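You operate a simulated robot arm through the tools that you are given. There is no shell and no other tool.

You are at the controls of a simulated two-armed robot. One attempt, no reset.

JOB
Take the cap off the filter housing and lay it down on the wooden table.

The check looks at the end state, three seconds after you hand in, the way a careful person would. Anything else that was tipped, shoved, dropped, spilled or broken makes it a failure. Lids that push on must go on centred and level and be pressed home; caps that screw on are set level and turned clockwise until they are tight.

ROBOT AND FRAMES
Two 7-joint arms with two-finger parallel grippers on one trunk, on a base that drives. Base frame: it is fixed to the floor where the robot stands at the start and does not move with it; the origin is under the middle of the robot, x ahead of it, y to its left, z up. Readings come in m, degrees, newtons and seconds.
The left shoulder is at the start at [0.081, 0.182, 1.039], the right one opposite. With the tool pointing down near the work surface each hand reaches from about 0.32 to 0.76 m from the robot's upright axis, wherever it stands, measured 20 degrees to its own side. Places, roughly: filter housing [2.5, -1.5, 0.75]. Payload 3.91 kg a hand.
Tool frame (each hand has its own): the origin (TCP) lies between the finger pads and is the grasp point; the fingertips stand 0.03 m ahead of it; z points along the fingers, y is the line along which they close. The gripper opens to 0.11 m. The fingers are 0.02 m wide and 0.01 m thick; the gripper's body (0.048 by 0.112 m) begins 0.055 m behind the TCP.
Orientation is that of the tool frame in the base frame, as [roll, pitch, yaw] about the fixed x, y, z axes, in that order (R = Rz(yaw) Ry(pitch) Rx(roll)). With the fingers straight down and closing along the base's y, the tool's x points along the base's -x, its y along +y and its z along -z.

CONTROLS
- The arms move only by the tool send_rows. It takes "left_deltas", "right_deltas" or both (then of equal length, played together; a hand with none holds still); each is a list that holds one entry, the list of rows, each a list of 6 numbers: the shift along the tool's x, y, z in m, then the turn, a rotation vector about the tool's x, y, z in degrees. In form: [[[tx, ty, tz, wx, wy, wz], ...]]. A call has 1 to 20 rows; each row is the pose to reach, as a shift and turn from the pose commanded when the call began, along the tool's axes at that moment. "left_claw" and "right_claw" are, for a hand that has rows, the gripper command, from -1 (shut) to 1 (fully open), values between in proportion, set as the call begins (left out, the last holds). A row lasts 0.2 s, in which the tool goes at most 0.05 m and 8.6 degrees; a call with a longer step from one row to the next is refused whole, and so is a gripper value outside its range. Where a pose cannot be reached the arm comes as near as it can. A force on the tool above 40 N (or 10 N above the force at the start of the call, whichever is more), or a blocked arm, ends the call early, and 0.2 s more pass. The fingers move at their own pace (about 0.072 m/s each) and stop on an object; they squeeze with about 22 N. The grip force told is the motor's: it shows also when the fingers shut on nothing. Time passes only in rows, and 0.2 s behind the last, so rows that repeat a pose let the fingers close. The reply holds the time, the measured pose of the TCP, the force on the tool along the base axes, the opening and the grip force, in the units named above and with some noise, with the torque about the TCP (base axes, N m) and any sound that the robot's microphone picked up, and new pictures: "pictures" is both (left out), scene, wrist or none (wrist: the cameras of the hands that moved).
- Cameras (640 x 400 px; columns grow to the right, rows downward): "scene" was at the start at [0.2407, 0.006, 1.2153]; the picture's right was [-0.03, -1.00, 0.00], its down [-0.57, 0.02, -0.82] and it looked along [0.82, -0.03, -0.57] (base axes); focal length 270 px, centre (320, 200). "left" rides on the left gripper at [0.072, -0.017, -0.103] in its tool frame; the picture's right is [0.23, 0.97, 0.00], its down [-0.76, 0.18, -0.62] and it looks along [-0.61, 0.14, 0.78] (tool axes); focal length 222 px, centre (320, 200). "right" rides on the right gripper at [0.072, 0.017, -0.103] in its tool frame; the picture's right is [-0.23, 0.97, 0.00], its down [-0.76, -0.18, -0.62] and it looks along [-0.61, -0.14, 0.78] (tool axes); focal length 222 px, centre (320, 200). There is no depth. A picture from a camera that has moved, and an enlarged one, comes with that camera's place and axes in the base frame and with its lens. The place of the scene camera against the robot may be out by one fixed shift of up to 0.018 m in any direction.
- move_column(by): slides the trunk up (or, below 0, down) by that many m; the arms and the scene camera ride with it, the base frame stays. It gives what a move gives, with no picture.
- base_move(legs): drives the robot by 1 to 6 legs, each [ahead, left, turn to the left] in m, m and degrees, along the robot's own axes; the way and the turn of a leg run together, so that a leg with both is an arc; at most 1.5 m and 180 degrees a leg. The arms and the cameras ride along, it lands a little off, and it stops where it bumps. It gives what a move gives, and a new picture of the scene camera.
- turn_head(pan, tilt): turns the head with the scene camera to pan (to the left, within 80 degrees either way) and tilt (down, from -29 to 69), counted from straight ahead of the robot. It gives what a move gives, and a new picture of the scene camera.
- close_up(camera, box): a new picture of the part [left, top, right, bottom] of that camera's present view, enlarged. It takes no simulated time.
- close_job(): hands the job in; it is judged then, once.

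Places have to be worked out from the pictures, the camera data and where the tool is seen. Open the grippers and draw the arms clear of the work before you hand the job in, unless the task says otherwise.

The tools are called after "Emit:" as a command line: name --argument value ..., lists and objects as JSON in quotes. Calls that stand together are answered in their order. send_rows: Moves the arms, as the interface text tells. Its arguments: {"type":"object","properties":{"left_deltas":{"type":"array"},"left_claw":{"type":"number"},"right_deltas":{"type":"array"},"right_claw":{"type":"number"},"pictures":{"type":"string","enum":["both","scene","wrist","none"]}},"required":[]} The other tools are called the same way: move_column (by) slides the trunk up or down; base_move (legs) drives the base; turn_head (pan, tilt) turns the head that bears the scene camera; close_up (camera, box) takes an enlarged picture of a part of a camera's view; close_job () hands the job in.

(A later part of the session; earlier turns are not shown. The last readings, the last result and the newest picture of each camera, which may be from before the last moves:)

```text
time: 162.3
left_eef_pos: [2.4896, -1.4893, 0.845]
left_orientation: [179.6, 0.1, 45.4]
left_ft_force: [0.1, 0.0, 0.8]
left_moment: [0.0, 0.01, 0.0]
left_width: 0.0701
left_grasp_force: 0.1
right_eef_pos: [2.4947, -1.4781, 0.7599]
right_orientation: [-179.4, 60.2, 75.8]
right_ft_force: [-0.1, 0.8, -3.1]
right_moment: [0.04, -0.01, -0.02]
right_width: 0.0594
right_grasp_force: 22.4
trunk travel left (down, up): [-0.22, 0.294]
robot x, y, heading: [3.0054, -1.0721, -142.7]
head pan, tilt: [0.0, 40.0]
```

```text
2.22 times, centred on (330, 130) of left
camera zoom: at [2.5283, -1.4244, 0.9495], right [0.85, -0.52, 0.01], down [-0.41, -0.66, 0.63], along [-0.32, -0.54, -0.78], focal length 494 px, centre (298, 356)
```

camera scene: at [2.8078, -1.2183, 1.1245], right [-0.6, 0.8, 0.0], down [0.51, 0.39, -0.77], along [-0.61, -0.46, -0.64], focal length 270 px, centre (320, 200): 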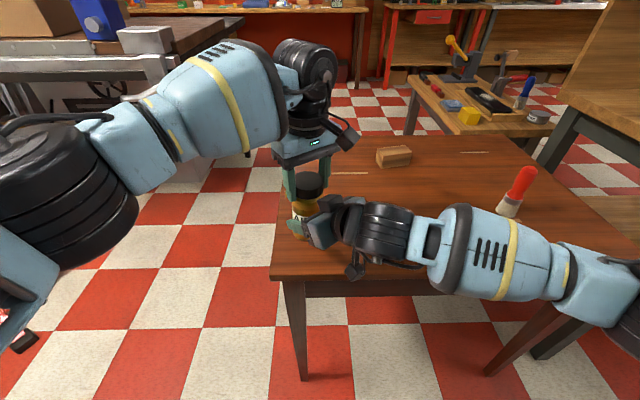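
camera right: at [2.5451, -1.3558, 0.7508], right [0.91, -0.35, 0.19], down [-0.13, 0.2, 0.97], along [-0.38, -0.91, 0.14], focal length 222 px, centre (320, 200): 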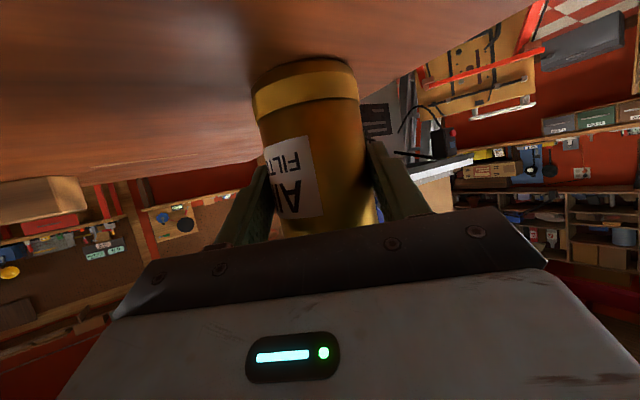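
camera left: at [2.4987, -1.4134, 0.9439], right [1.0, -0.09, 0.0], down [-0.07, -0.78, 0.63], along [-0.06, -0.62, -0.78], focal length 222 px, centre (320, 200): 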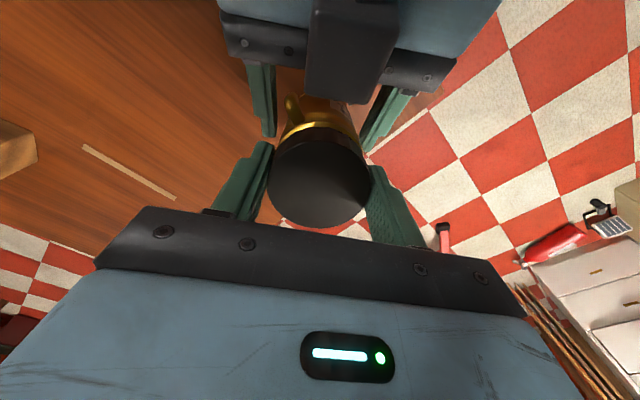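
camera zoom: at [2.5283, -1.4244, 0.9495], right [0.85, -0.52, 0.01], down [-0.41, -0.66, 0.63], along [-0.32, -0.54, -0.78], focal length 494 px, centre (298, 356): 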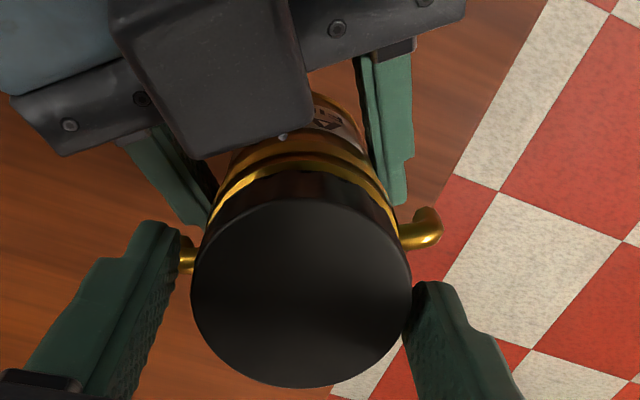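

When I opened, the cap dropped a few millimetres, so it is probably off the thread and resting loose. I lower slightly, regrip it centred and lift gently.

Emit:
send_rows --left_deltas '[[[0.004, -0.001, 0.003, 0, 0, 0], [0.004, -0.001, 0.005, 0, 0, 0], [0.004, -0.001, 0.005, 0, 0, 0]]]' --pictures "none"

Emit:
send_rows --left_deltas '[[[0, 0, 0, 0, 0, 0], [0, 0, 0, 0, 0, 0], [0, 0, 0, 0, 0, 0], [0, 0, 0, 0, 0, 0]]]' --left_claw -1 --pictures "none"

Emit:
send_rows --left_deltas '[[[0, 0, -0.003, 0, 0, 0], [0, 0, -0.006, 0, 0, 0], [0, 0, -0.009, 0, 0, 0], [0, 0, -0.012, 0, 0, 0], [0, 0, -0.012, 0, 0, 0]]]'

Emit:
close_up --camera "scene" --box '[270, 150, 350, 250]'

```text
time: 163.1
left_eef_pos: [2.493, -1.4854, 0.8424]
left_orientation: [179.7, 0.2, 45.4]
left_ft_force: [0.1, -0.3, -0.3]
left_moment: [-0.03, 0.02, 0.02]
left_width: 0.07
left_grasp_force: 0.1
right_eef_pos: [2.4959, -1.4782, 0.7595]
right_orientation: [-179.6, 60.2, 75.8]
right_ft_force: [0.4, -0.6, -3.4]
right_moment: [0.07, 0.01, 0.0]
right_width: 0.0597
right_grasp_force: 22.1
trunk travel left (down, up): [-0.22, 0.294]
robot x, y, heading: [3.003, -1.0776, -143.1]
head pan, tilt: [0.0, 40.0]
```

```text
time: 164.1
left_eef_pos: [2.4928, -1.4868, 0.8416]
left_orientation: [179.4, 0.1, 45.5]
left_ft_force: [5.0, -8.6, -0.2]
left_moment: [-0.34, -0.17, 0.0]
left_width: 0.0603
left_grasp_force: 22.0
right_eef_pos: [2.4949, -1.4777, 0.7601]
right_orientation: [-179.6, 60.2, 75.8]
right_ft_force: [-4.3, 9.1, -2.0]
right_moment: [-0.32, -0.25, -0.06]
right_width: 0.0597
right_grasp_force: 21.5
trunk travel left (down, up): [-0.22, 0.294]
robot x, y, heading: [3.0024, -1.0746, -143.1]
head pan, tilt: [0.0, 40.0]
```

```text
time: 165.3
left_eef_pos: [2.4925, -1.4858, 0.8542]
left_orientation: [179.7, 0.0, 45.4]
left_ft_force: [5.0, -0.7, -1.4]
left_moment: [0.05, -0.13, 0.04]
left_width: 0.0595
left_grasp_force: 22.0
right_eef_pos: [2.4959, -1.4776, 0.7593]
right_orientation: [-179.5, 60.3, 75.8]
right_ft_force: [-5.3, 0.7, -1.2]
right_moment: [0.02, -0.4, -0.09]
right_width: 0.06
right_grasp_force: 21.5
trunk travel left (down, up): [-0.22, 0.294]
robot x, y, heading: [3.0046, -1.0737, -142.9]
head pan, tilt: [0.0, 40.0]
camera scene: at [2.807, -1.2186, 1.1244], right [-0.6, 0.8, 0.0], down [0.51, 0.39, -0.77], along [-0.61, -0.46, -0.64], focal length 270 px, centre (320, 200)
camera left: at [2.5311, -1.4203, 0.9572], right [0.85, -0.52, 0.0], down [-0.41, -0.66, 0.62], along [-0.32, -0.53, -0.78], focal length 222 px, centre (320, 200)
```

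scene: 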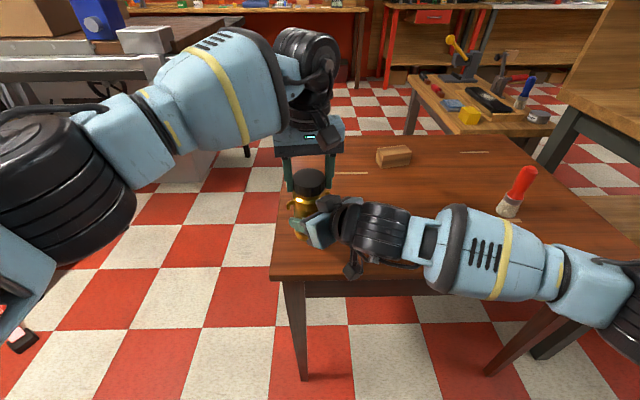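
left: 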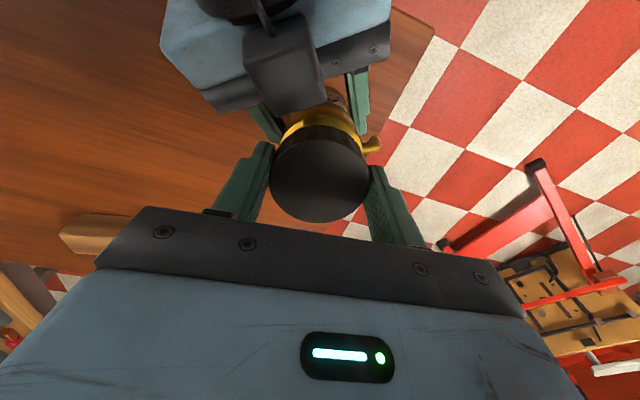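

```text
4.00 times, centred on (310, 200) of scene
camera zoom: at [2.807, -1.2186, 1.1244], right [-0.6, 0.8, 0.0], down [0.51, 0.39, -0.77], along [-0.61, -0.46, -0.64], focal length 1078 px, centre (360, 200)
```

zoom: 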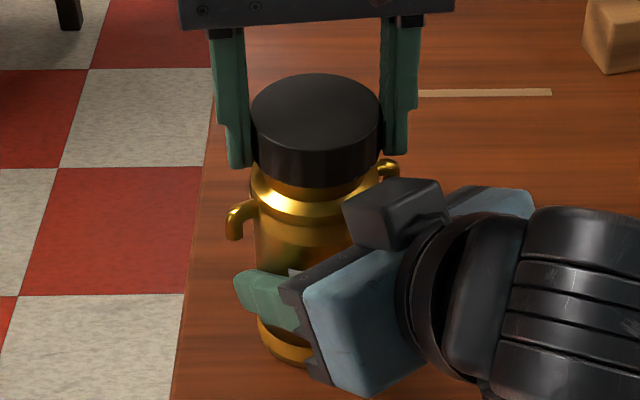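

The cap is lifting off: the gold neck shows below it, with no pull force. I raise it clear by another 9 cm.

Emit:
send_rows --left_deltas '[[[0, 0, -0.01, 0, 0, 0], [0, 0, -0.02, 0, 0, 0], [0, 0, -0.035, 0, 0, 0], [0, 0, -0.05, 0, 0, 0], [0, 0, -0.07, 0, 0, 0], [0, 0, -0.09, 0, 0, 0], [0, 0, -0.09, 0, 0, 0]]]'

Emit:
close_up --camera "scene" --box '[260, 110, 380, 250]'

```text
time: 166.9
left_eef_pos: [2.4923, -1.4843, 0.9419]
left_orientation: [179.7, 0.1, 45.3]
left_ft_force: [0.4, -0.4, -0.1]
left_moment: [-0.01, 0.0, -0.01]
left_width: 0.0001
left_grasp_force: 22.1
right_eef_pos: [2.4939, -1.4771, 0.7592]
right_orientation: [-179.5, 60.2, 75.9]
right_ft_force: [2.6, 0.1, 0.1]
right_moment: [0.16, -0.11, -0.04]
right_width: 0.0599
right_grasp_force: 22.3
trunk travel left (down, up): [-0.22, 0.294]
robot x, y, heading: [3.0043, -1.0733, -142.7]
head pan, tilt: [0.0, 40.0]
camera scene: at [2.8074, -1.2184, 1.1244], right [-0.6, 0.8, 0.0], down [0.51, 0.39, -0.77], along [-0.61, -0.46, -0.64], focal length 270 px, centre (320, 200)
camera left: at [2.5308, -1.4197, 1.0461], right [0.85, -0.52, 0.01], down [-0.41, -0.66, 0.63], along [-0.32, -0.54, -0.78], focal length 222 px, centre (320, 200)
```

scene: 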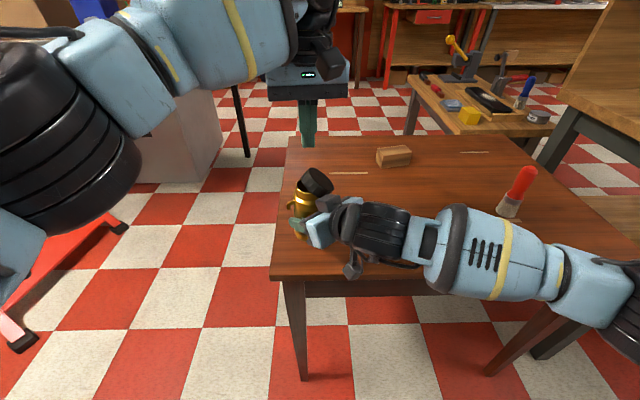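
left: 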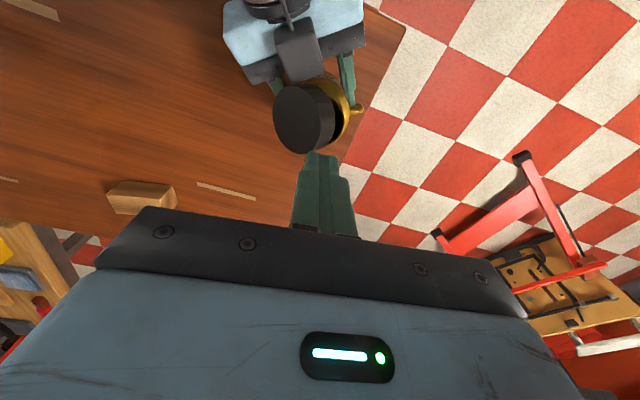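

```text
2.86 times, centred on (320, 180) of scene
camera zoom: at [2.8074, -1.2184, 1.1244], right [-0.6, 0.8, 0.0], down [0.51, 0.39, -0.77], along [-0.61, -0.46, -0.64], focal length 770 px, centre (320, 257)
```

zoom: 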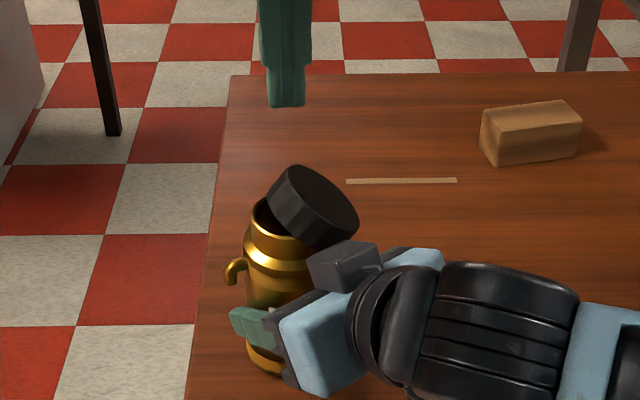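

The cap slipped from the fingers while lifting and now lies tilted on the neck, leaning on the right gripper. I must not move the right hand; I look closely from both cameras first.

Emit:
close_up --camera "scene" --box '[280, 155, 350, 215]'

Emit:
close_up --camera "left" --box '[250, 50, 390, 170]'

Emit:
close_up --camera "right" --box '[160, 20, 480, 240]'

```text
6.67 times, centred on (315, 185) of scene
camera zoom: at [2.8074, -1.2184, 1.1244], right [-0.6, 0.8, 0.0], down [0.51, 0.39, -0.77], along [-0.61, -0.46, -0.64], focal length 1796 px, centre (353, 300)
```

zoom: 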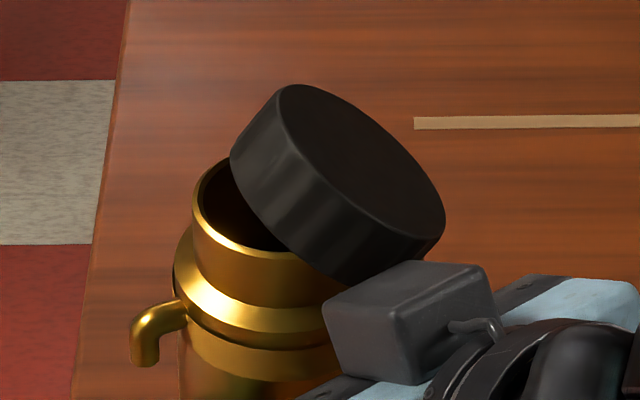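

```text
3.33 times, centred on (320, 110) of left
camera zoom: at [2.5308, -1.4197, 1.0461], right [0.85, -0.52, 0.01], down [-0.41, -0.66, 0.63], along [-0.32, -0.54, -0.78], focal length 740 px, centre (320, 500)
```

zoom: 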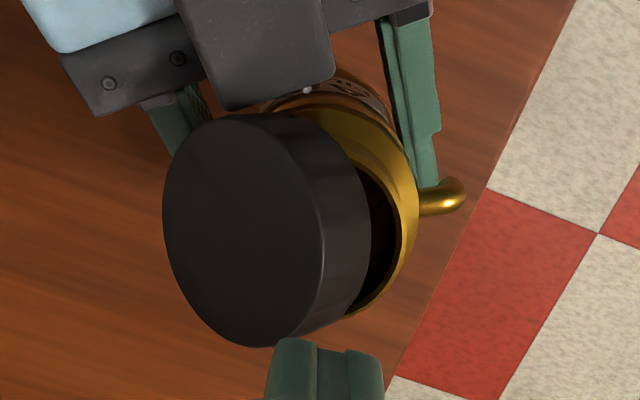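

```text
1.82 times, centred on (320, 130) of right
camera zoom: at [2.5443, -1.36, 0.7477], right [0.92, -0.35, 0.19], down [-0.13, 0.2, 0.97], along [-0.38, -0.91, 0.14], focal length 404 px, centre (320, 327)
```

zoom: 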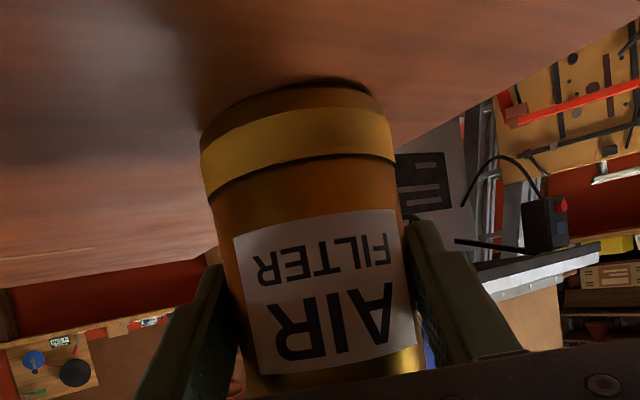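

The cap hangs tilted (~45°, low side away from me) on the open neck and isn't resting on the right gripper. Its best grip points are blocked by the right gripper's box, so I carefully open the right hand and watch.

Emit:
send_rows --right_deltas '[[[0, 0, 0, 0, 0, 0], [0, 0, 0, 0, 0, 0], [0, 0, 0, 0, 0, 0]]]' --right_claw 1 --pictures "none"

Emit:
close_up --camera "scene" --box '[280, 155, 350, 215]'

Emit:
close_up --camera "left" --box '[250, 50, 390, 170]'

```text
time: 167.7
left_eef_pos: [2.4927, -1.4844, 0.9434]
left_orientation: [179.7, 0.1, 45.3]
left_ft_force: [0.1, 0.1, -0.4]
left_moment: [0.0, -0.02, -0.01]
left_width: 0.0
left_grasp_force: 22.0
right_eef_pos: [2.4947, -1.4778, 0.7609]
right_orientation: [-179.5, 60.2, 76.0]
right_ft_force: [-0.2, -0.5, 0.4]
right_moment: [0.0, 0.0, 0.01]
right_width: 0.1101
right_grasp_force: 0.0
trunk travel left (down, up): [-0.22, 0.294]
robot x, y, heading: [3.0015, -1.0721, -142.7]
head pan, tilt: [0.0, 40.0]
```

```text
6.67 times, centred on (315, 185) of scene
camera zoom: at [2.8072, -1.2184, 1.1244], right [-0.6, 0.8, 0.0], down [0.51, 0.39, -0.77], along [-0.61, -0.46, -0.64], focal length 1796 px, centre (353, 300)
```

zoom: 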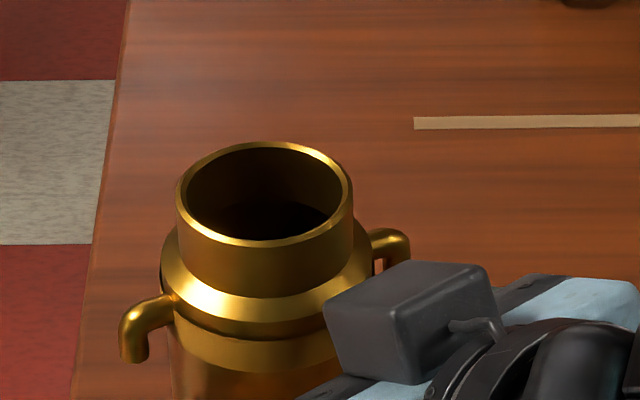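

```text
3.33 times, centred on (320, 110) of left
camera zoom: at [2.5307, -1.4197, 1.0459], right [0.85, -0.52, 0.01], down [-0.41, -0.66, 0.63], along [-0.32, -0.54, -0.78], focal length 740 px, centre (320, 500)
```

zoom: 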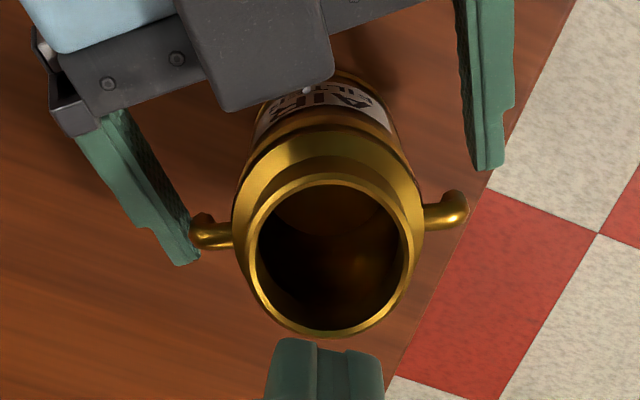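

The cap has gone from the neck; I look at the whole scene to find it.

Emit:
close_up --camera "scene" --box '[240, 110, 640, 360]'

Emit:
close_up --camera "left" --box '[0, 0, 640, 400]'

```text
1.60 times, centred on (440, 235) of scene
camera zoom: at [2.8072, -1.2184, 1.1244], right [-0.6, 0.8, 0.0], down [0.51, 0.39, -0.77], along [-0.61, -0.46, -0.64], focal length 431 px, centre (128, 144)
```

zoom: 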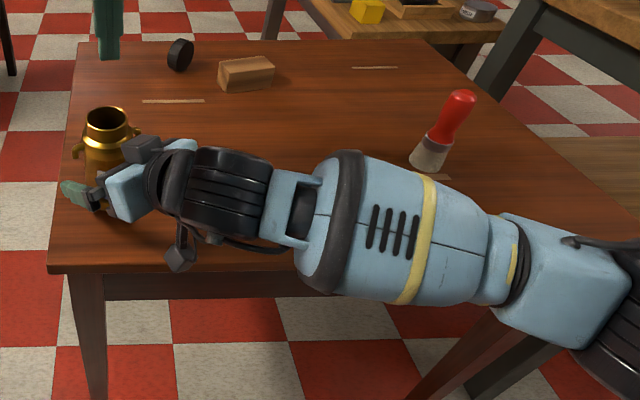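

```text
1.00 times, centred on (320, 200) of left (not enlarged: the box is as wide or as high as the picture)
camera zoom: at [2.5307, -1.4197, 1.0459], right [0.85, -0.52, 0.01], down [-0.41, -0.66, 0.63], along [-0.32, -0.54, -0.78], focal length 222 px, centre (320, 200)
```

zoom: 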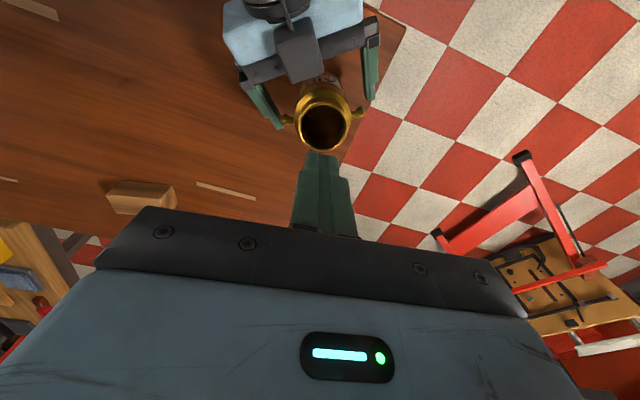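

The cap fell onto the table and stands on its rim near the far edge, possibly rolling. I make one short move (starting the right hand's retreat) and look again.

Emit:
send_rows --right_deltas '[[[0, 0, -0.03, 0, 0, 0]]]' --pictures "scene"

Emit:
close_up --camera "scene" --box '[240, 60, 480, 210]'

```text
time: 168.1
left_eef_pos: [2.4924, -1.4852, 0.9438]
left_orientation: [179.6, 0.1, 45.4]
left_ft_force: [0.9, 0.2, -0.3]
left_moment: [0.0, 0.0, 0.01]
left_width: 0.0001
left_grasp_force: 21.5
right_eef_pos: [2.5008, -1.4514, 0.7761]
right_orientation: [-179.5, 60.2, 75.8]
right_ft_force: [-0.4, -1.2, -0.4]
right_moment: [0.0, 0.0, -0.01]
right_width: 0.11
right_grasp_force: 0.0
trunk travel left (down, up): [-0.22, 0.294]
robot x, y, heading: [3.0023, -1.0712, -142.8]
head pan, tilt: [0.0, 40.0]
camera scene: at [2.8073, -1.2178, 1.1245], right [-0.6, 0.8, 0.0], down [0.51, 0.39, -0.77], along [-0.61, -0.46, -0.64], focal length 270 px, centre (320, 200)
```

scene: 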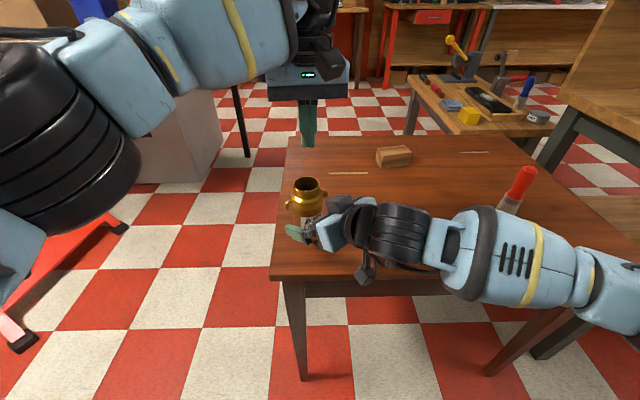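

```text
2.67 times, centred on (360, 135) of scene
camera zoom: at [2.8073, -1.2178, 1.1245], right [-0.6, 0.8, 0.0], down [0.51, 0.39, -0.77], along [-0.61, -0.46, -0.64], focal length 719 px, centre (213, 373)
```

zoom: 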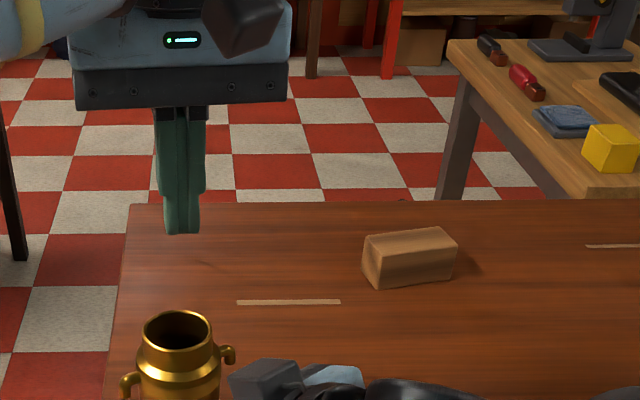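

The cap isn't visible on the table any more, so it likely rolled off the far side. I draw both hands back from the jar and search.

Emit:
send_rows --right_deltas '[[[0, 0, -0.03, 0, 0, 0], [0, 0, -0.06, 0, 0, 0], [0, 0, -0.09, 0, 0, 0], [0, 0, -0.12, 0, 0, 0], [0, 0, -0.15, 0, 0, 0]]]' --left_deltas '[[[0.03, 0.02, -0.01, 0, 0, 0], [0.06, 0.04, -0.02, 0, 0, 0], [0.09, 0.06, -0.03, 0, 0, 0], [0.12, 0.08, -0.04, 0, 0, 0], [0.14, 0.1, -0.04, 0, 0, 0]]]' --left_claw 1 --pictures "scene"

Emit:
turn_head --pan 0 --tilt 25

Emit:
turn_head --pan 30 --tilt 30

```text
time: 169.3
left_eef_pos: [2.6625, -1.4545, 0.9838]
left_orientation: [179.7, 0.1, 45.4]
left_ft_force: [-0.6, -0.1, -0.4]
left_moment: [-0.03, 0.02, -0.01]
left_width: 0.1104
left_grasp_force: 0.0
right_eef_pos: [2.5343, -1.3279, 0.8507]
right_orientation: [-179.4, 60.2, 76.0]
right_ft_force: [0.9, -0.1, 0.3]
right_moment: [-0.04, 0.02, -0.02]
right_width: 0.1102
right_grasp_force: 0.1
trunk travel left (down, up): [-0.22, 0.294]
robot x, y, heading: [3.0026, -1.0731, -143.2]
head pan, tilt: [0.0, 40.0]
camera scene: at [2.8078, -1.2183, 1.1246], right [-0.6, 0.8, 0.0], down [0.51, 0.39, -0.77], along [-0.61, -0.46, -0.64], focal length 270 px, centre (320, 200)
```

scene: 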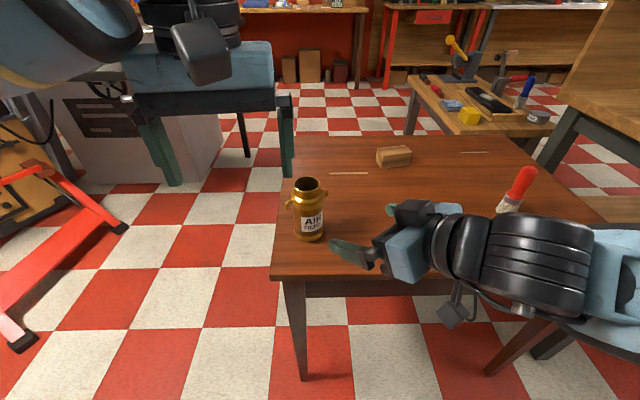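

```text
time: 170.1
left_eef_pos: [2.6597, -1.4542, 0.9841]
left_orientation: [179.8, 0.1, 45.5]
left_ft_force: [-0.4, -0.6, 0.4]
left_moment: [-0.04, 0.0, 0.0]
left_width: 0.1098
left_grasp_force: 0.1
right_eef_pos: [2.5341, -1.3292, 0.8494]
right_orientation: [-179.5, 60.3, 75.9]
right_ft_force: [-0.7, 0.2, 0.0]
right_moment: [-0.03, 0.01, -0.01]
right_width: 0.1101
right_grasp_force: 0.0
trunk travel left (down, up): [-0.22, 0.294]
robot x, y, heading: [3.0033, -1.0748, -142.8]
head pan, tilt: [0.0, 25.0]
camera scene: at [2.8016, -1.2227, 1.1477], right [-0.6, 0.8, 0.0], down [0.34, 0.26, -0.91], along [-0.72, -0.55, -0.42], focal length 270 px, centre (320, 200)
```

scene: 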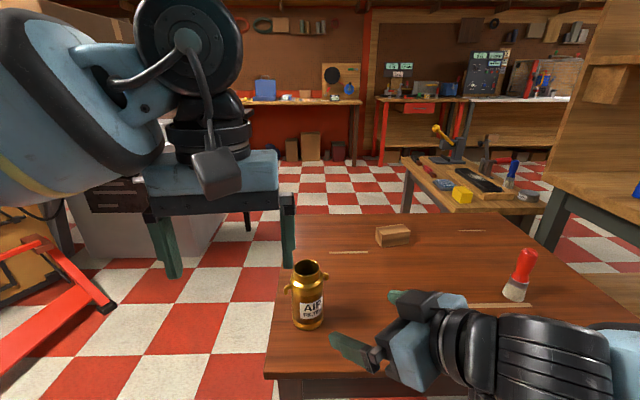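

```text
time: 171.0
left_eef_pos: [2.6601, -1.4552, 0.9841]
left_orientation: [179.5, 0.1, 45.4]
left_ft_force: [-0.5, 0.1, 0.9]
left_moment: [-0.02, -0.01, 0.02]
left_width: 0.11
left_grasp_force: 0.1
right_eef_pos: [2.5339, -1.3296, 0.8498]
right_orientation: [-179.5, 60.2, 75.9]
right_ft_force: [-0.2, 0.8, 0.0]
right_moment: [0.02, -0.03, 0.03]
right_width: 0.1102
right_grasp_force: 0.1
trunk travel left (down, up): [-0.22, 0.294]
robot x, y, heading: [3.0043, -1.0709, -142.8]
head pan, tilt: [30.0, 30.0]
camera scene: at [2.8398, -1.2504, 1.1398], right [-0.92, 0.39, 0.0], down [0.19, 0.46, -0.87], along [-0.34, -0.8, -0.5], focal length 270 px, centre (320, 200)
```

scene: 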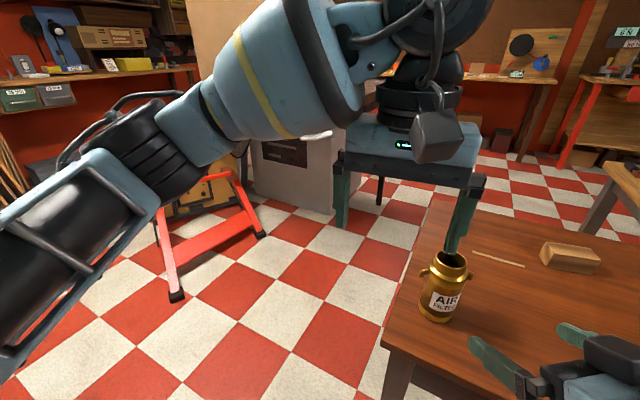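

The cap must be on the floor behind or under the table. I pull the right hand well back and up, then move left along the aisle to look behind the table.

Emit:
send_rows --right_deltas '[[[-0.0106, 0.0154, -0.03, 0, 0, 0], [-0.0212, 0.0308, -0.06, 0, 0, 0], [-0.0318, 0.0462, -0.09, 0, 0, 0], [-0.0424, 0.0616, -0.12, 0, 0, 0], [-0.053, 0.077, -0.149, 0, 0, 0]]]' --pictures "none"

Emit:
turn_head --pan 0 --tilt 30

Emit:
base_move --legs '[[0.0, 0.5, 0]]'

```text
time: 172.2
left_eef_pos: [2.6613, -1.4547, 0.9845]
left_orientation: [179.8, 0.1, 45.3]
left_ft_force: [0.4, 0.3, 0.1]
left_moment: [0.04, 0.02, 0.0]
left_width: 0.1098
left_grasp_force: 0.1
right_eef_pos: [2.6142, -1.2819, 0.9912]
right_orientation: [-179.4, 60.1, 75.9]
right_ft_force: [-0.1, -0.8, 1.2]
right_moment: [-0.04, 0.02, -0.01]
right_width: 0.1102
right_grasp_force: 0.0
right hand out of reach, approached as far as the arm can: row 3, 4, 5
trunk travel left (down, up): [-0.22, 0.294]
robot x, y, heading: [3.0043, -1.0783, -143.0]
head pan, tilt: [30.0, 30.0]
```

```text
time: 173.2
left_eef_pos: [2.6605, -1.4539, 0.9843]
left_orientation: [179.6, 0.2, 45.4]
left_ft_force: [0.1, 0.0, 0.1]
left_moment: [-0.02, 0.0, -0.03]
left_width: 0.11
left_grasp_force: 0.1
right_eef_pos: [2.6127, -1.2822, 0.9922]
right_orientation: [-179.5, 60.2, 75.8]
right_ft_force: [-0.5, -0.1, -0.3]
right_moment: [0.02, 0.02, 0.03]
right_width: 0.1099
right_grasp_force: 0.1
trunk travel left (down, up): [-0.22, 0.294]
robot x, y, heading: [3.0049, -1.074, -143.0]
head pan, tilt: [0.0, 30.0]
camera scene: at [2.803, -1.2218, 1.1398], right [-0.6, 0.8, 0.0], down [0.4, 0.3, -0.87], along [-0.69, -0.52, -0.5], focal length 270 px, centre (320, 200)
```

scene: 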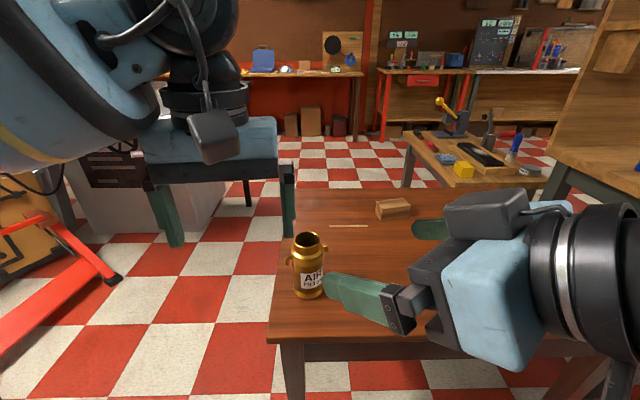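

```text
time: 178.0
left_eef_pos: [2.9654, -1.8524, 0.9838]
left_orientation: [179.7, 0.2, 46.0]
left_ft_force: [-0.1, 0.1, 0.6]
left_moment: [0.0, 0.02, 0.0]
left_width: 0.11
left_grasp_force: 0.0
right_eef_pos: [2.9162, -1.6791, 0.9907]
right_orientation: [-179.5, 60.3, 76.4]
right_ft_force: [0.1, 0.0, -0.7]
right_moment: [0.0, -0.01, 0.0]
right_width: 0.1099
right_grasp_force: 0.1
trunk travel left (down, up): [-0.22, 0.294]
robot x, y, heading: [3.3041, -1.4674, -142.2]
head pan, tilt: [0.0, 30.0]
camera scene: at [3.1055, -1.6181, 1.1398], right [-0.61, 0.79, 0.0], down [0.4, 0.31, -0.87], along [-0.69, -0.53, -0.5], focal length 270 px, centre (320, 200)
```

scene: 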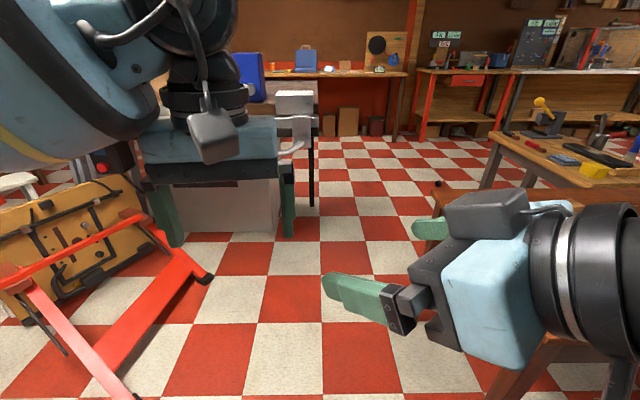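

The right hand blocks the view; I move it aside to the right and look around with the head.

Emit:
send_rows --right_deltas '[[[0.0124, -0.0312, -0.0218, 0, 0, 0], [0.0248, -0.0624, -0.0436, 0, 0, 0], [0.0372, -0.0936, -0.0654, 0, 0, 0], [0.0496, -0.1248, -0.0872, 0, 0, 0], [0.062, -0.156, -0.109, 0, 0, 0], [0.075, -0.19, -0.13, 0, 0, 0]]]' --pictures "none"

Emit:
turn_head --pan -20 --tilt 30

```text
time: 179.4
left_eef_pos: [2.964, -1.853, 0.9833]
left_orientation: [179.5, -0.1, 46.1]
left_ft_force: [-0.3, 0.4, 0.1]
left_moment: [-0.02, -0.05, -0.02]
left_width: 0.1099
left_grasp_force: 0.0
right_eef_pos: [2.7764, -1.4948, 0.9903]
right_orientation: [-179.8, 60.3, 76.1]
right_ft_force: [-0.1, -0.1, 0.5]
right_moment: [0.02, -0.03, 0.04]
right_width: 0.1101
right_grasp_force: 0.0
right hand out of reach, approached as far as the arm can: row 1, 2, 3, 4, 6
trunk travel left (down, up): [-0.22, 0.294]
robot x, y, heading: [3.3023, -1.469, -142.5]
head pan, tilt: [0.0, 30.0]
```

```text
time: 180.2
left_eef_pos: [2.9657, -1.8521, 0.9841]
left_orientation: [179.5, 0.2, 45.9]
left_ft_force: [-0.5, 0.1, -0.4]
left_moment: [0.0, 0.0, -0.01]
left_width: 0.1101
left_grasp_force: 0.0
right_eef_pos: [2.7771, -1.4962, 0.9892]
right_orientation: [-179.9, 60.0, 76.1]
right_ft_force: [-0.2, -0.6, -0.4]
right_moment: [0.02, -0.04, 0.03]
right_width: 0.1101
right_grasp_force: 0.1
trunk travel left (down, up): [-0.22, 0.294]
robot x, y, heading: [3.3025, -1.4675, -142.1]
head pan, tilt: [-20.0, 30.0]
camera scene: at [3.0909, -1.5903, 1.1398], right [-0.3, 0.95, 0.0], down [0.48, 0.15, -0.87], along [-0.83, -0.26, -0.5], focal length 270 px, centre (320, 200)
```

scene: 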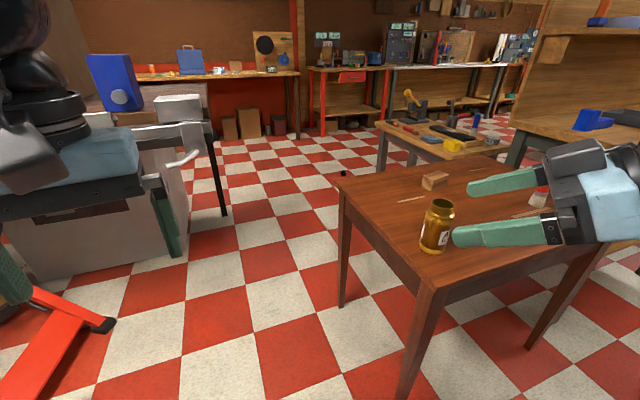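

A small black object is at pixel (343, 173) on the floor beyond the table. I enlarge it.

Emit:
close_up --camera "scene" --box '[300, 140, 400, 210]'

```text
5.71 times, centred on (350, 175) of scene
camera zoom: at [3.0909, -1.5903, 1.1398], right [-0.3, 0.95, 0.0], down [0.48, 0.15, -0.87], along [-0.83, -0.26, -0.5], focal length 1540 px, centre (149, 343)
```

zoom: 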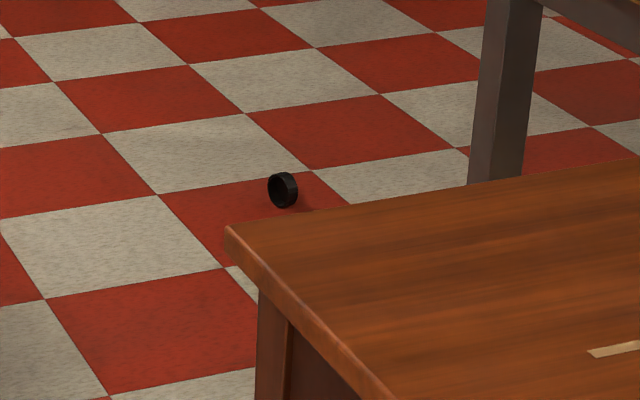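

The cap lies on the floor at about (0.68, -2.10), standing on its rim. I check the gap between the table and the machine on my left as a possible way there.

Emit:
turn_head --pan 5 --tilt 35

Emit:
close_up --camera "scene" --box '[0, 0, 640, 400]'

Emit:
turn_head --pan -20 --tilt 10

Emit:
close_up --camera "scene" --box '[300, 60, 400, 130]'

```text
time: 181.1
left_eef_pos: [2.9646, -1.8529, 0.9841]
left_orientation: [179.6, 0.1, 46.1]
left_ft_force: [-0.8, 0.4, 1.0]
left_moment: [-0.01, 0.0, -0.01]
left_width: 0.1101
left_grasp_force: 0.1
right_eef_pos: [2.7785, -1.4963, 0.9899]
right_orientation: [-179.9, 60.0, 76.0]
right_ft_force: [-0.5, 0.7, 0.4]
right_moment: [0.0, -0.01, -0.02]
right_width: 0.1099
right_grasp_force: 0.1
trunk travel left (down, up): [-0.22, 0.294]
robot x, y, heading: [3.3047, -1.4682, -142.3]
head pan, tilt: [5.0, 35.0]
camera scene: at [3.1122, -1.6224, 1.132], right [-0.68, 0.74, 0.0], down [0.42, 0.39, -0.82], along [-0.6, -0.55, -0.57], focal length 270 px, centre (320, 200)
```

scene: 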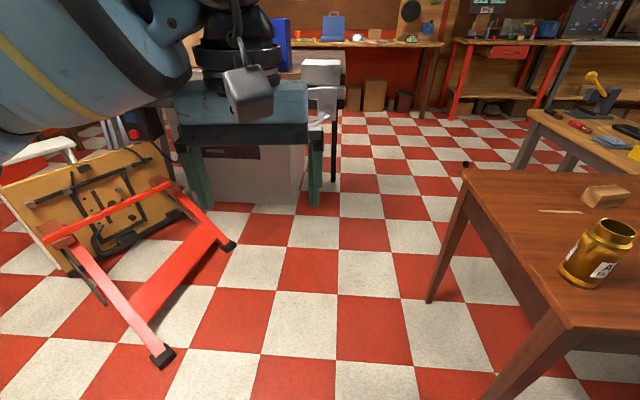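

```text
1.00 times, centred on (320, 200) of scene (not enlarged: the box is as wide or as high as the picture)
camera zoom: at [3.1122, -1.6224, 1.132], right [-0.68, 0.74, 0.0], down [0.42, 0.39, -0.82], along [-0.6, -0.55, -0.57], focal length 270 px, centre (320, 200)
```

zoom: 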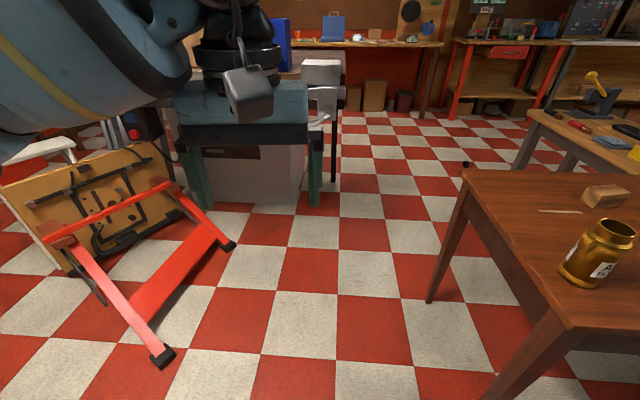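

```text
time: 182.0
left_eef_pos: [2.9661, -1.8524, 0.9837]
left_orientation: [179.6, 0.1, 46.0]
left_ft_force: [-0.4, -0.7, 0.8]
left_moment: [-0.01, 0.0, 0.01]
left_width: 0.1099
left_grasp_force: 0.1
right_eef_pos: [2.7781, -1.4948, 0.9898]
right_orientation: [-179.9, 60.0, 75.9]
right_ft_force: [0.4, -0.5, -0.8]
right_moment: [-0.03, 0.01, 0.02]
right_width: 0.1101
right_grasp_force: 0.0
trunk travel left (down, up): [-0.22, 0.294]
robot x, y, heading: [3.306, -1.4675, -142.2]
head pan, tilt: [-20.0, 10.0]
camera scene: at [3.0885, -1.591, 1.172], right [-0.3, 0.95, 0.0], down [0.17, 0.05, -0.98], along [-0.94, -0.3, -0.17], focal length 270 px, centre (320, 200)
```

scene: 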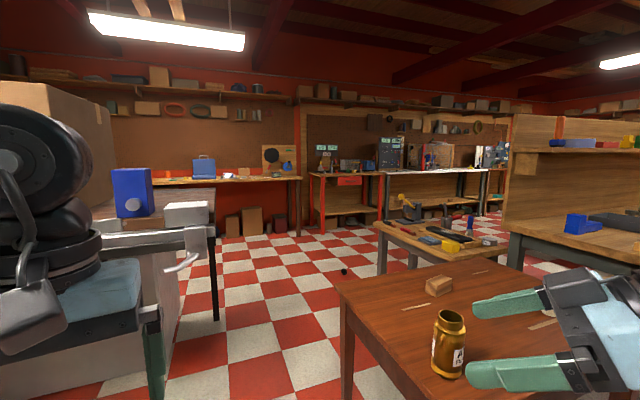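

```text
5.71 times, centred on (350, 95) of scene
camera zoom: at [3.0885, -1.591, 1.172], right [-0.3, 0.95, 0.0], down [0.17, 0.05, -0.98], along [-0.94, -0.3, -0.17], focal length 1540 px, centre (149, 800)
```

zoom: 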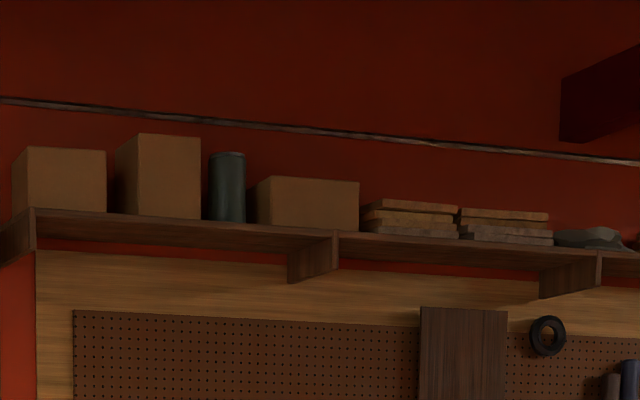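

The cap stays put around (0.6, -2.1). The gap between the table and the machine is about 0.95 m wide, which I can take slowly; first I drive to the entrance at about (2.6, -2.15).

Emit:
base_move --legs '[[0.5, 0.05, 0]]'

Emit:
base_move --legs '[[0.476, 0.053, 0], [0, 0, -30]]'

Emit:
turn_head --pan 0 --tilt 35

```text
time: 185.0
left_eef_pos: [2.606, -2.2052, 0.9846]
left_orientation: [179.6, 0.0, 46.6]
left_ft_force: [-0.2, 0.5, -0.8]
left_moment: [0.0, -0.03, 0.02]
left_width: 0.1102
left_grasp_force: 0.0
right_eef_pos: [2.415, -1.8509, 0.9908]
right_orientation: [-179.6, 60.3, 77.0]
right_ft_force: [-0.6, -0.6, 0.1]
right_moment: [0.01, 0.01, 0.02]
right_width: 0.11
right_grasp_force: 0.0
trunk travel left (down, up): [-0.22, 0.294]
robot x, y, heading: [2.9414, -1.8179, -141.7]
head pan, tilt: [-20.0, 10.0]
camera scene: at [2.7265, -1.9424, 1.172], right [-0.32, 0.95, 0.0], down [0.17, 0.05, -0.98], along [-0.93, -0.31, -0.17], focal length 270 px, centre (320, 200)
```

scene: 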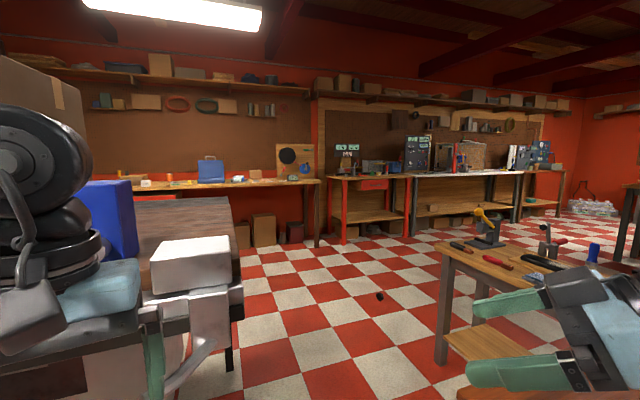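

```text
time: 187.8
left_eef_pos: [2.262, -2.5387, 0.9858]
left_orientation: [179.5, 0.0, 46.8]
left_ft_force: [-0.2, 0.1, 0.7]
left_moment: [0.04, -0.03, 0.03]
left_width: 0.1101
left_grasp_force: 0.0
right_eef_pos: [2.0708, -2.1866, 0.9925]
right_orientation: [-179.5, 60.6, 77.3]
right_ft_force: [-0.2, 0.1, -0.7]
right_moment: [0.05, 0.02, 0.0]
right_width: 0.1102
right_grasp_force: 0.1
trunk travel left (down, up): [-0.22, 0.294]
robot x, y, heading: [2.5941, -2.1553, -141.7]
head pan, tilt: [-20.0, 10.0]
stopped in leg 1: the robot was blocked; the commanded pose is now the measured one
camera scene: at [2.3836, -2.2759, 1.1735], right [-0.32, 0.95, 0.0], down [0.16, 0.05, -0.99], along [-0.93, -0.31, -0.17], focal length 270 px, centre (320, 200)
```

scene: 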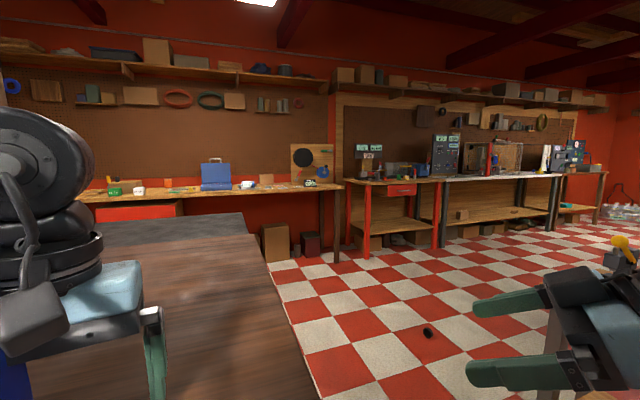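

```text
time: 188.7
left_eef_pos: [2.2634, -2.54, 0.9855]
left_orientation: [179.5, 0.1, 46.8]
left_ft_force: [-0.9, 0.3, -0.7]
left_moment: [0.01, 0.0, -0.03]
left_width: 0.11
left_grasp_force: 0.1
right_eef_pos: [2.0722, -2.1866, 0.993]
right_orientation: [-179.4, 60.6, 77.3]
right_ft_force: [0.4, -0.5, -0.3]
right_moment: [0.03, -0.01, -0.02]
right_width: 0.11
right_grasp_force: 0.0
trunk travel left (down, up): [-0.22, 0.294]
robot x, y, heading: [2.5939, -2.1603, -141.4]
head pan, tilt: [0.0, 35.0]
camera scene: at [2.4029, -2.301, 1.1336], right [-0.62, 0.78, 0.0], down [0.45, 0.35, -0.82], along [-0.64, -0.51, -0.57], focal length 270 px, centre (320, 200)
```

scene: 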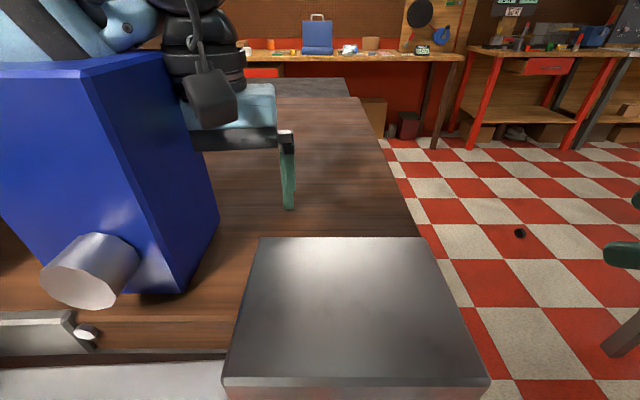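

My way is blocked: the saw with its motor box leaves only about 0.5 m beside the table. I back out and will go around the other way, through the aisle and past my starting place.

Emit:
base_move --legs '[[-0.5, -0.05, 0]]'

Emit:
turn_head --pan 25 --tilt 20

```text
time: 191.7
left_eef_pos: [2.6228, -2.1898, 0.9817]
left_orientation: [179.6, -0.3, 46.5]
left_ft_force: [0.1, -1.0, 0.2]
left_moment: [-0.01, 0.02, 0.0]
left_width: 0.1101
left_grasp_force: 0.1
right_eef_pos: [2.4325, -1.8363, 0.9908]
right_orientation: [-179.6, 60.2, 76.8]
right_ft_force: [-0.1, 0.1, 0.2]
right_moment: [-0.02, -0.01, 0.01]
right_width: 0.1101
right_grasp_force: 0.1
trunk travel left (down, up): [-0.22, 0.294]
robot x, y, heading: [2.9549, -1.8042, -142.0]
head pan, tilt: [0.0, 35.0]
camera scene: at [2.763, -1.954, 1.1321], right [-0.62, 0.79, 0.0], down [0.45, 0.35, -0.82], along [-0.64, -0.51, -0.57], focal length 270 px, centre (320, 200)
```

scene: 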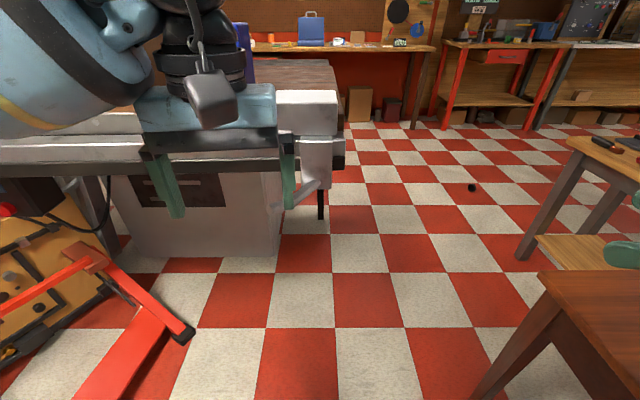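

```text
time: 192.6
left_eef_pos: [2.6221, -2.1911, 0.9808]
left_orientation: [179.6, -0.3, 46.4]
left_ft_force: [-0.3, -0.1, -0.1]
left_moment: [0.01, 0.01, -0.01]
left_width: 0.11
left_grasp_force: 0.0
right_eef_pos: [2.4314, -1.8361, 0.9912]
right_orientation: [-179.5, 60.2, 76.7]
right_ft_force: [0.5, -0.2, -0.4]
right_moment: [-0.02, -0.02, -0.02]
right_width: 0.1098
right_grasp_force: 0.0
trunk travel left (down, up): [-0.22, 0.294]
robot x, y, heading: [2.9556, -1.804, -141.8]
head pan, tilt: [25.0, 20.0]
camera scene: at [2.7898, -1.983, 1.1558], right [-0.89, 0.45, 0.0], down [0.16, 0.31, -0.94], along [-0.43, -0.84, -0.34], focal length 270 px, centre (320, 200)
```

scene: 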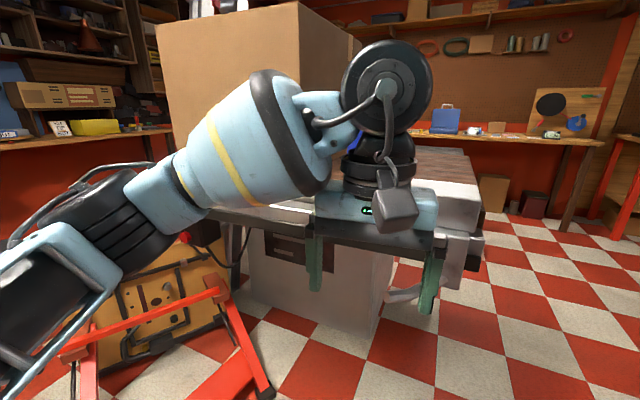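

The gap is definitely too narrow. I return to the aisle and slide right past the table and bench, the way I came.

Emit:
base_move --legs '[[-0.48, 0.0, 0]]'

Emit:
base_move --legs '[[0, -0.9, -1.0]]'

Emit:
turn_head --pan -15 --tilt 30

```text
time: 195.4
left_eef_pos: [3.0006, -1.897, 0.9821]
left_orientation: [179.5, -0.2, 46.8]
left_ft_force: [0.3, 0.2, -0.5]
left_moment: [-0.01, -0.01, 0.0]
left_width: 0.1099
left_grasp_force: 0.0
right_eef_pos: [2.8085, -1.5426, 0.9917]
right_orientation: [-179.7, 60.1, 77.0]
right_ft_force: [0.5, -0.2, 0.2]
right_moment: [-0.03, 0.01, 0.0]
right_width: 0.1101
right_grasp_force: 0.1
trunk travel left (down, up): [-0.22, 0.294]
robot x, y, heading: [3.3345, -1.5116, -141.8]
head pan, tilt: [25.0, 20.0]
camera scene: at [3.1668, -1.6874, 1.1559], right [-0.89, 0.45, 0.0], down [0.15, 0.31, -0.94], along [-0.42, -0.84, -0.34], focal length 270 px, centre (320, 200)
```

scene: 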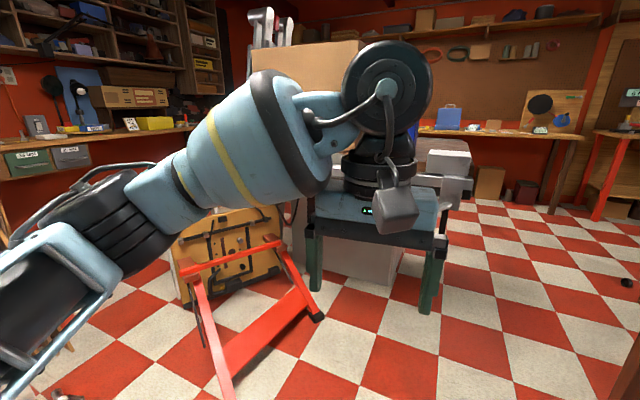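

```text
time: 203.8
left_eef_pos: [2.4376, -1.1902, 0.9822]
left_orientation: [179.7, -0.3, 47.1]
left_ft_force: [0.1, -0.3, -0.1]
left_moment: [0.0, -0.01, 0.01]
left_width: 0.1101
left_grasp_force: 0.0
right_eef_pos: [2.243, -0.8372, 0.9921]
right_orientation: [-179.7, 60.2, 77.3]
right_ft_force: [-0.2, 0.3, 0.1]
right_moment: [0.0, 0.02, 0.0]
right_width: 0.11
right_grasp_force: 0.1
trunk travel left (down, up): [-0.22, 0.294]
robot x, y, heading: [2.7694, -0.801, -141.3]
head pan, tilt: [25.0, 20.0]
camera scene: at [2.6022, -0.9802, 1.1558], right [-0.9, 0.44, 0.0], down [0.15, 0.31, -0.94], along [-0.42, -0.84, -0.34], focal length 270 px, centre (320, 200)
```

scene: 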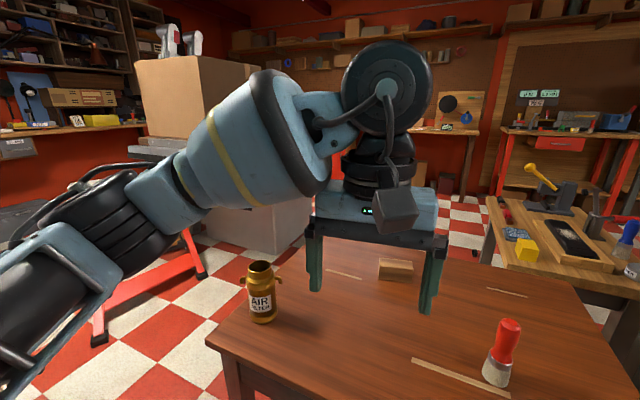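

```text
time: 204.8
left_eef_pos: [2.4351, -1.1895, 0.9823]
left_orientation: [179.7, -0.3, 47.2]
left_ft_force: [0.3, -0.6, 0.3]
left_moment: [-0.02, 0.02, 0.0]
left_width: 0.1102
left_grasp_force: 0.0
right_eef_pos: [2.243, -0.8368, 0.9913]
right_orientation: [-179.7, 60.3, 77.3]
right_ft_force: [0.1, -0.4, 0.2]
right_moment: [0.03, -0.04, 0.04]
right_width: 0.1098
right_grasp_force: 0.1
trunk travel left (down, up): [-0.22, 0.294]
robot x, y, heading: [2.7685, -0.8019, -140.9]
head pan, tilt: [-15.0, 30.0]
camera scene: at [2.5607, -0.9333, 1.1398], right [-0.4, 0.92, 0.0], down [0.46, 0.2, -0.87], along [-0.79, -0.35, -0.5], focal length 270 px, centre (320, 200)
```

scene: 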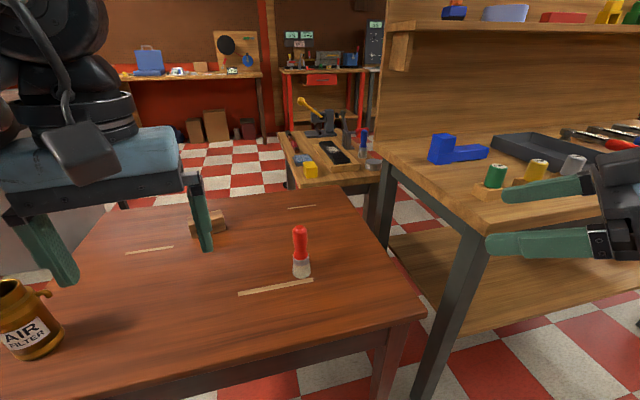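

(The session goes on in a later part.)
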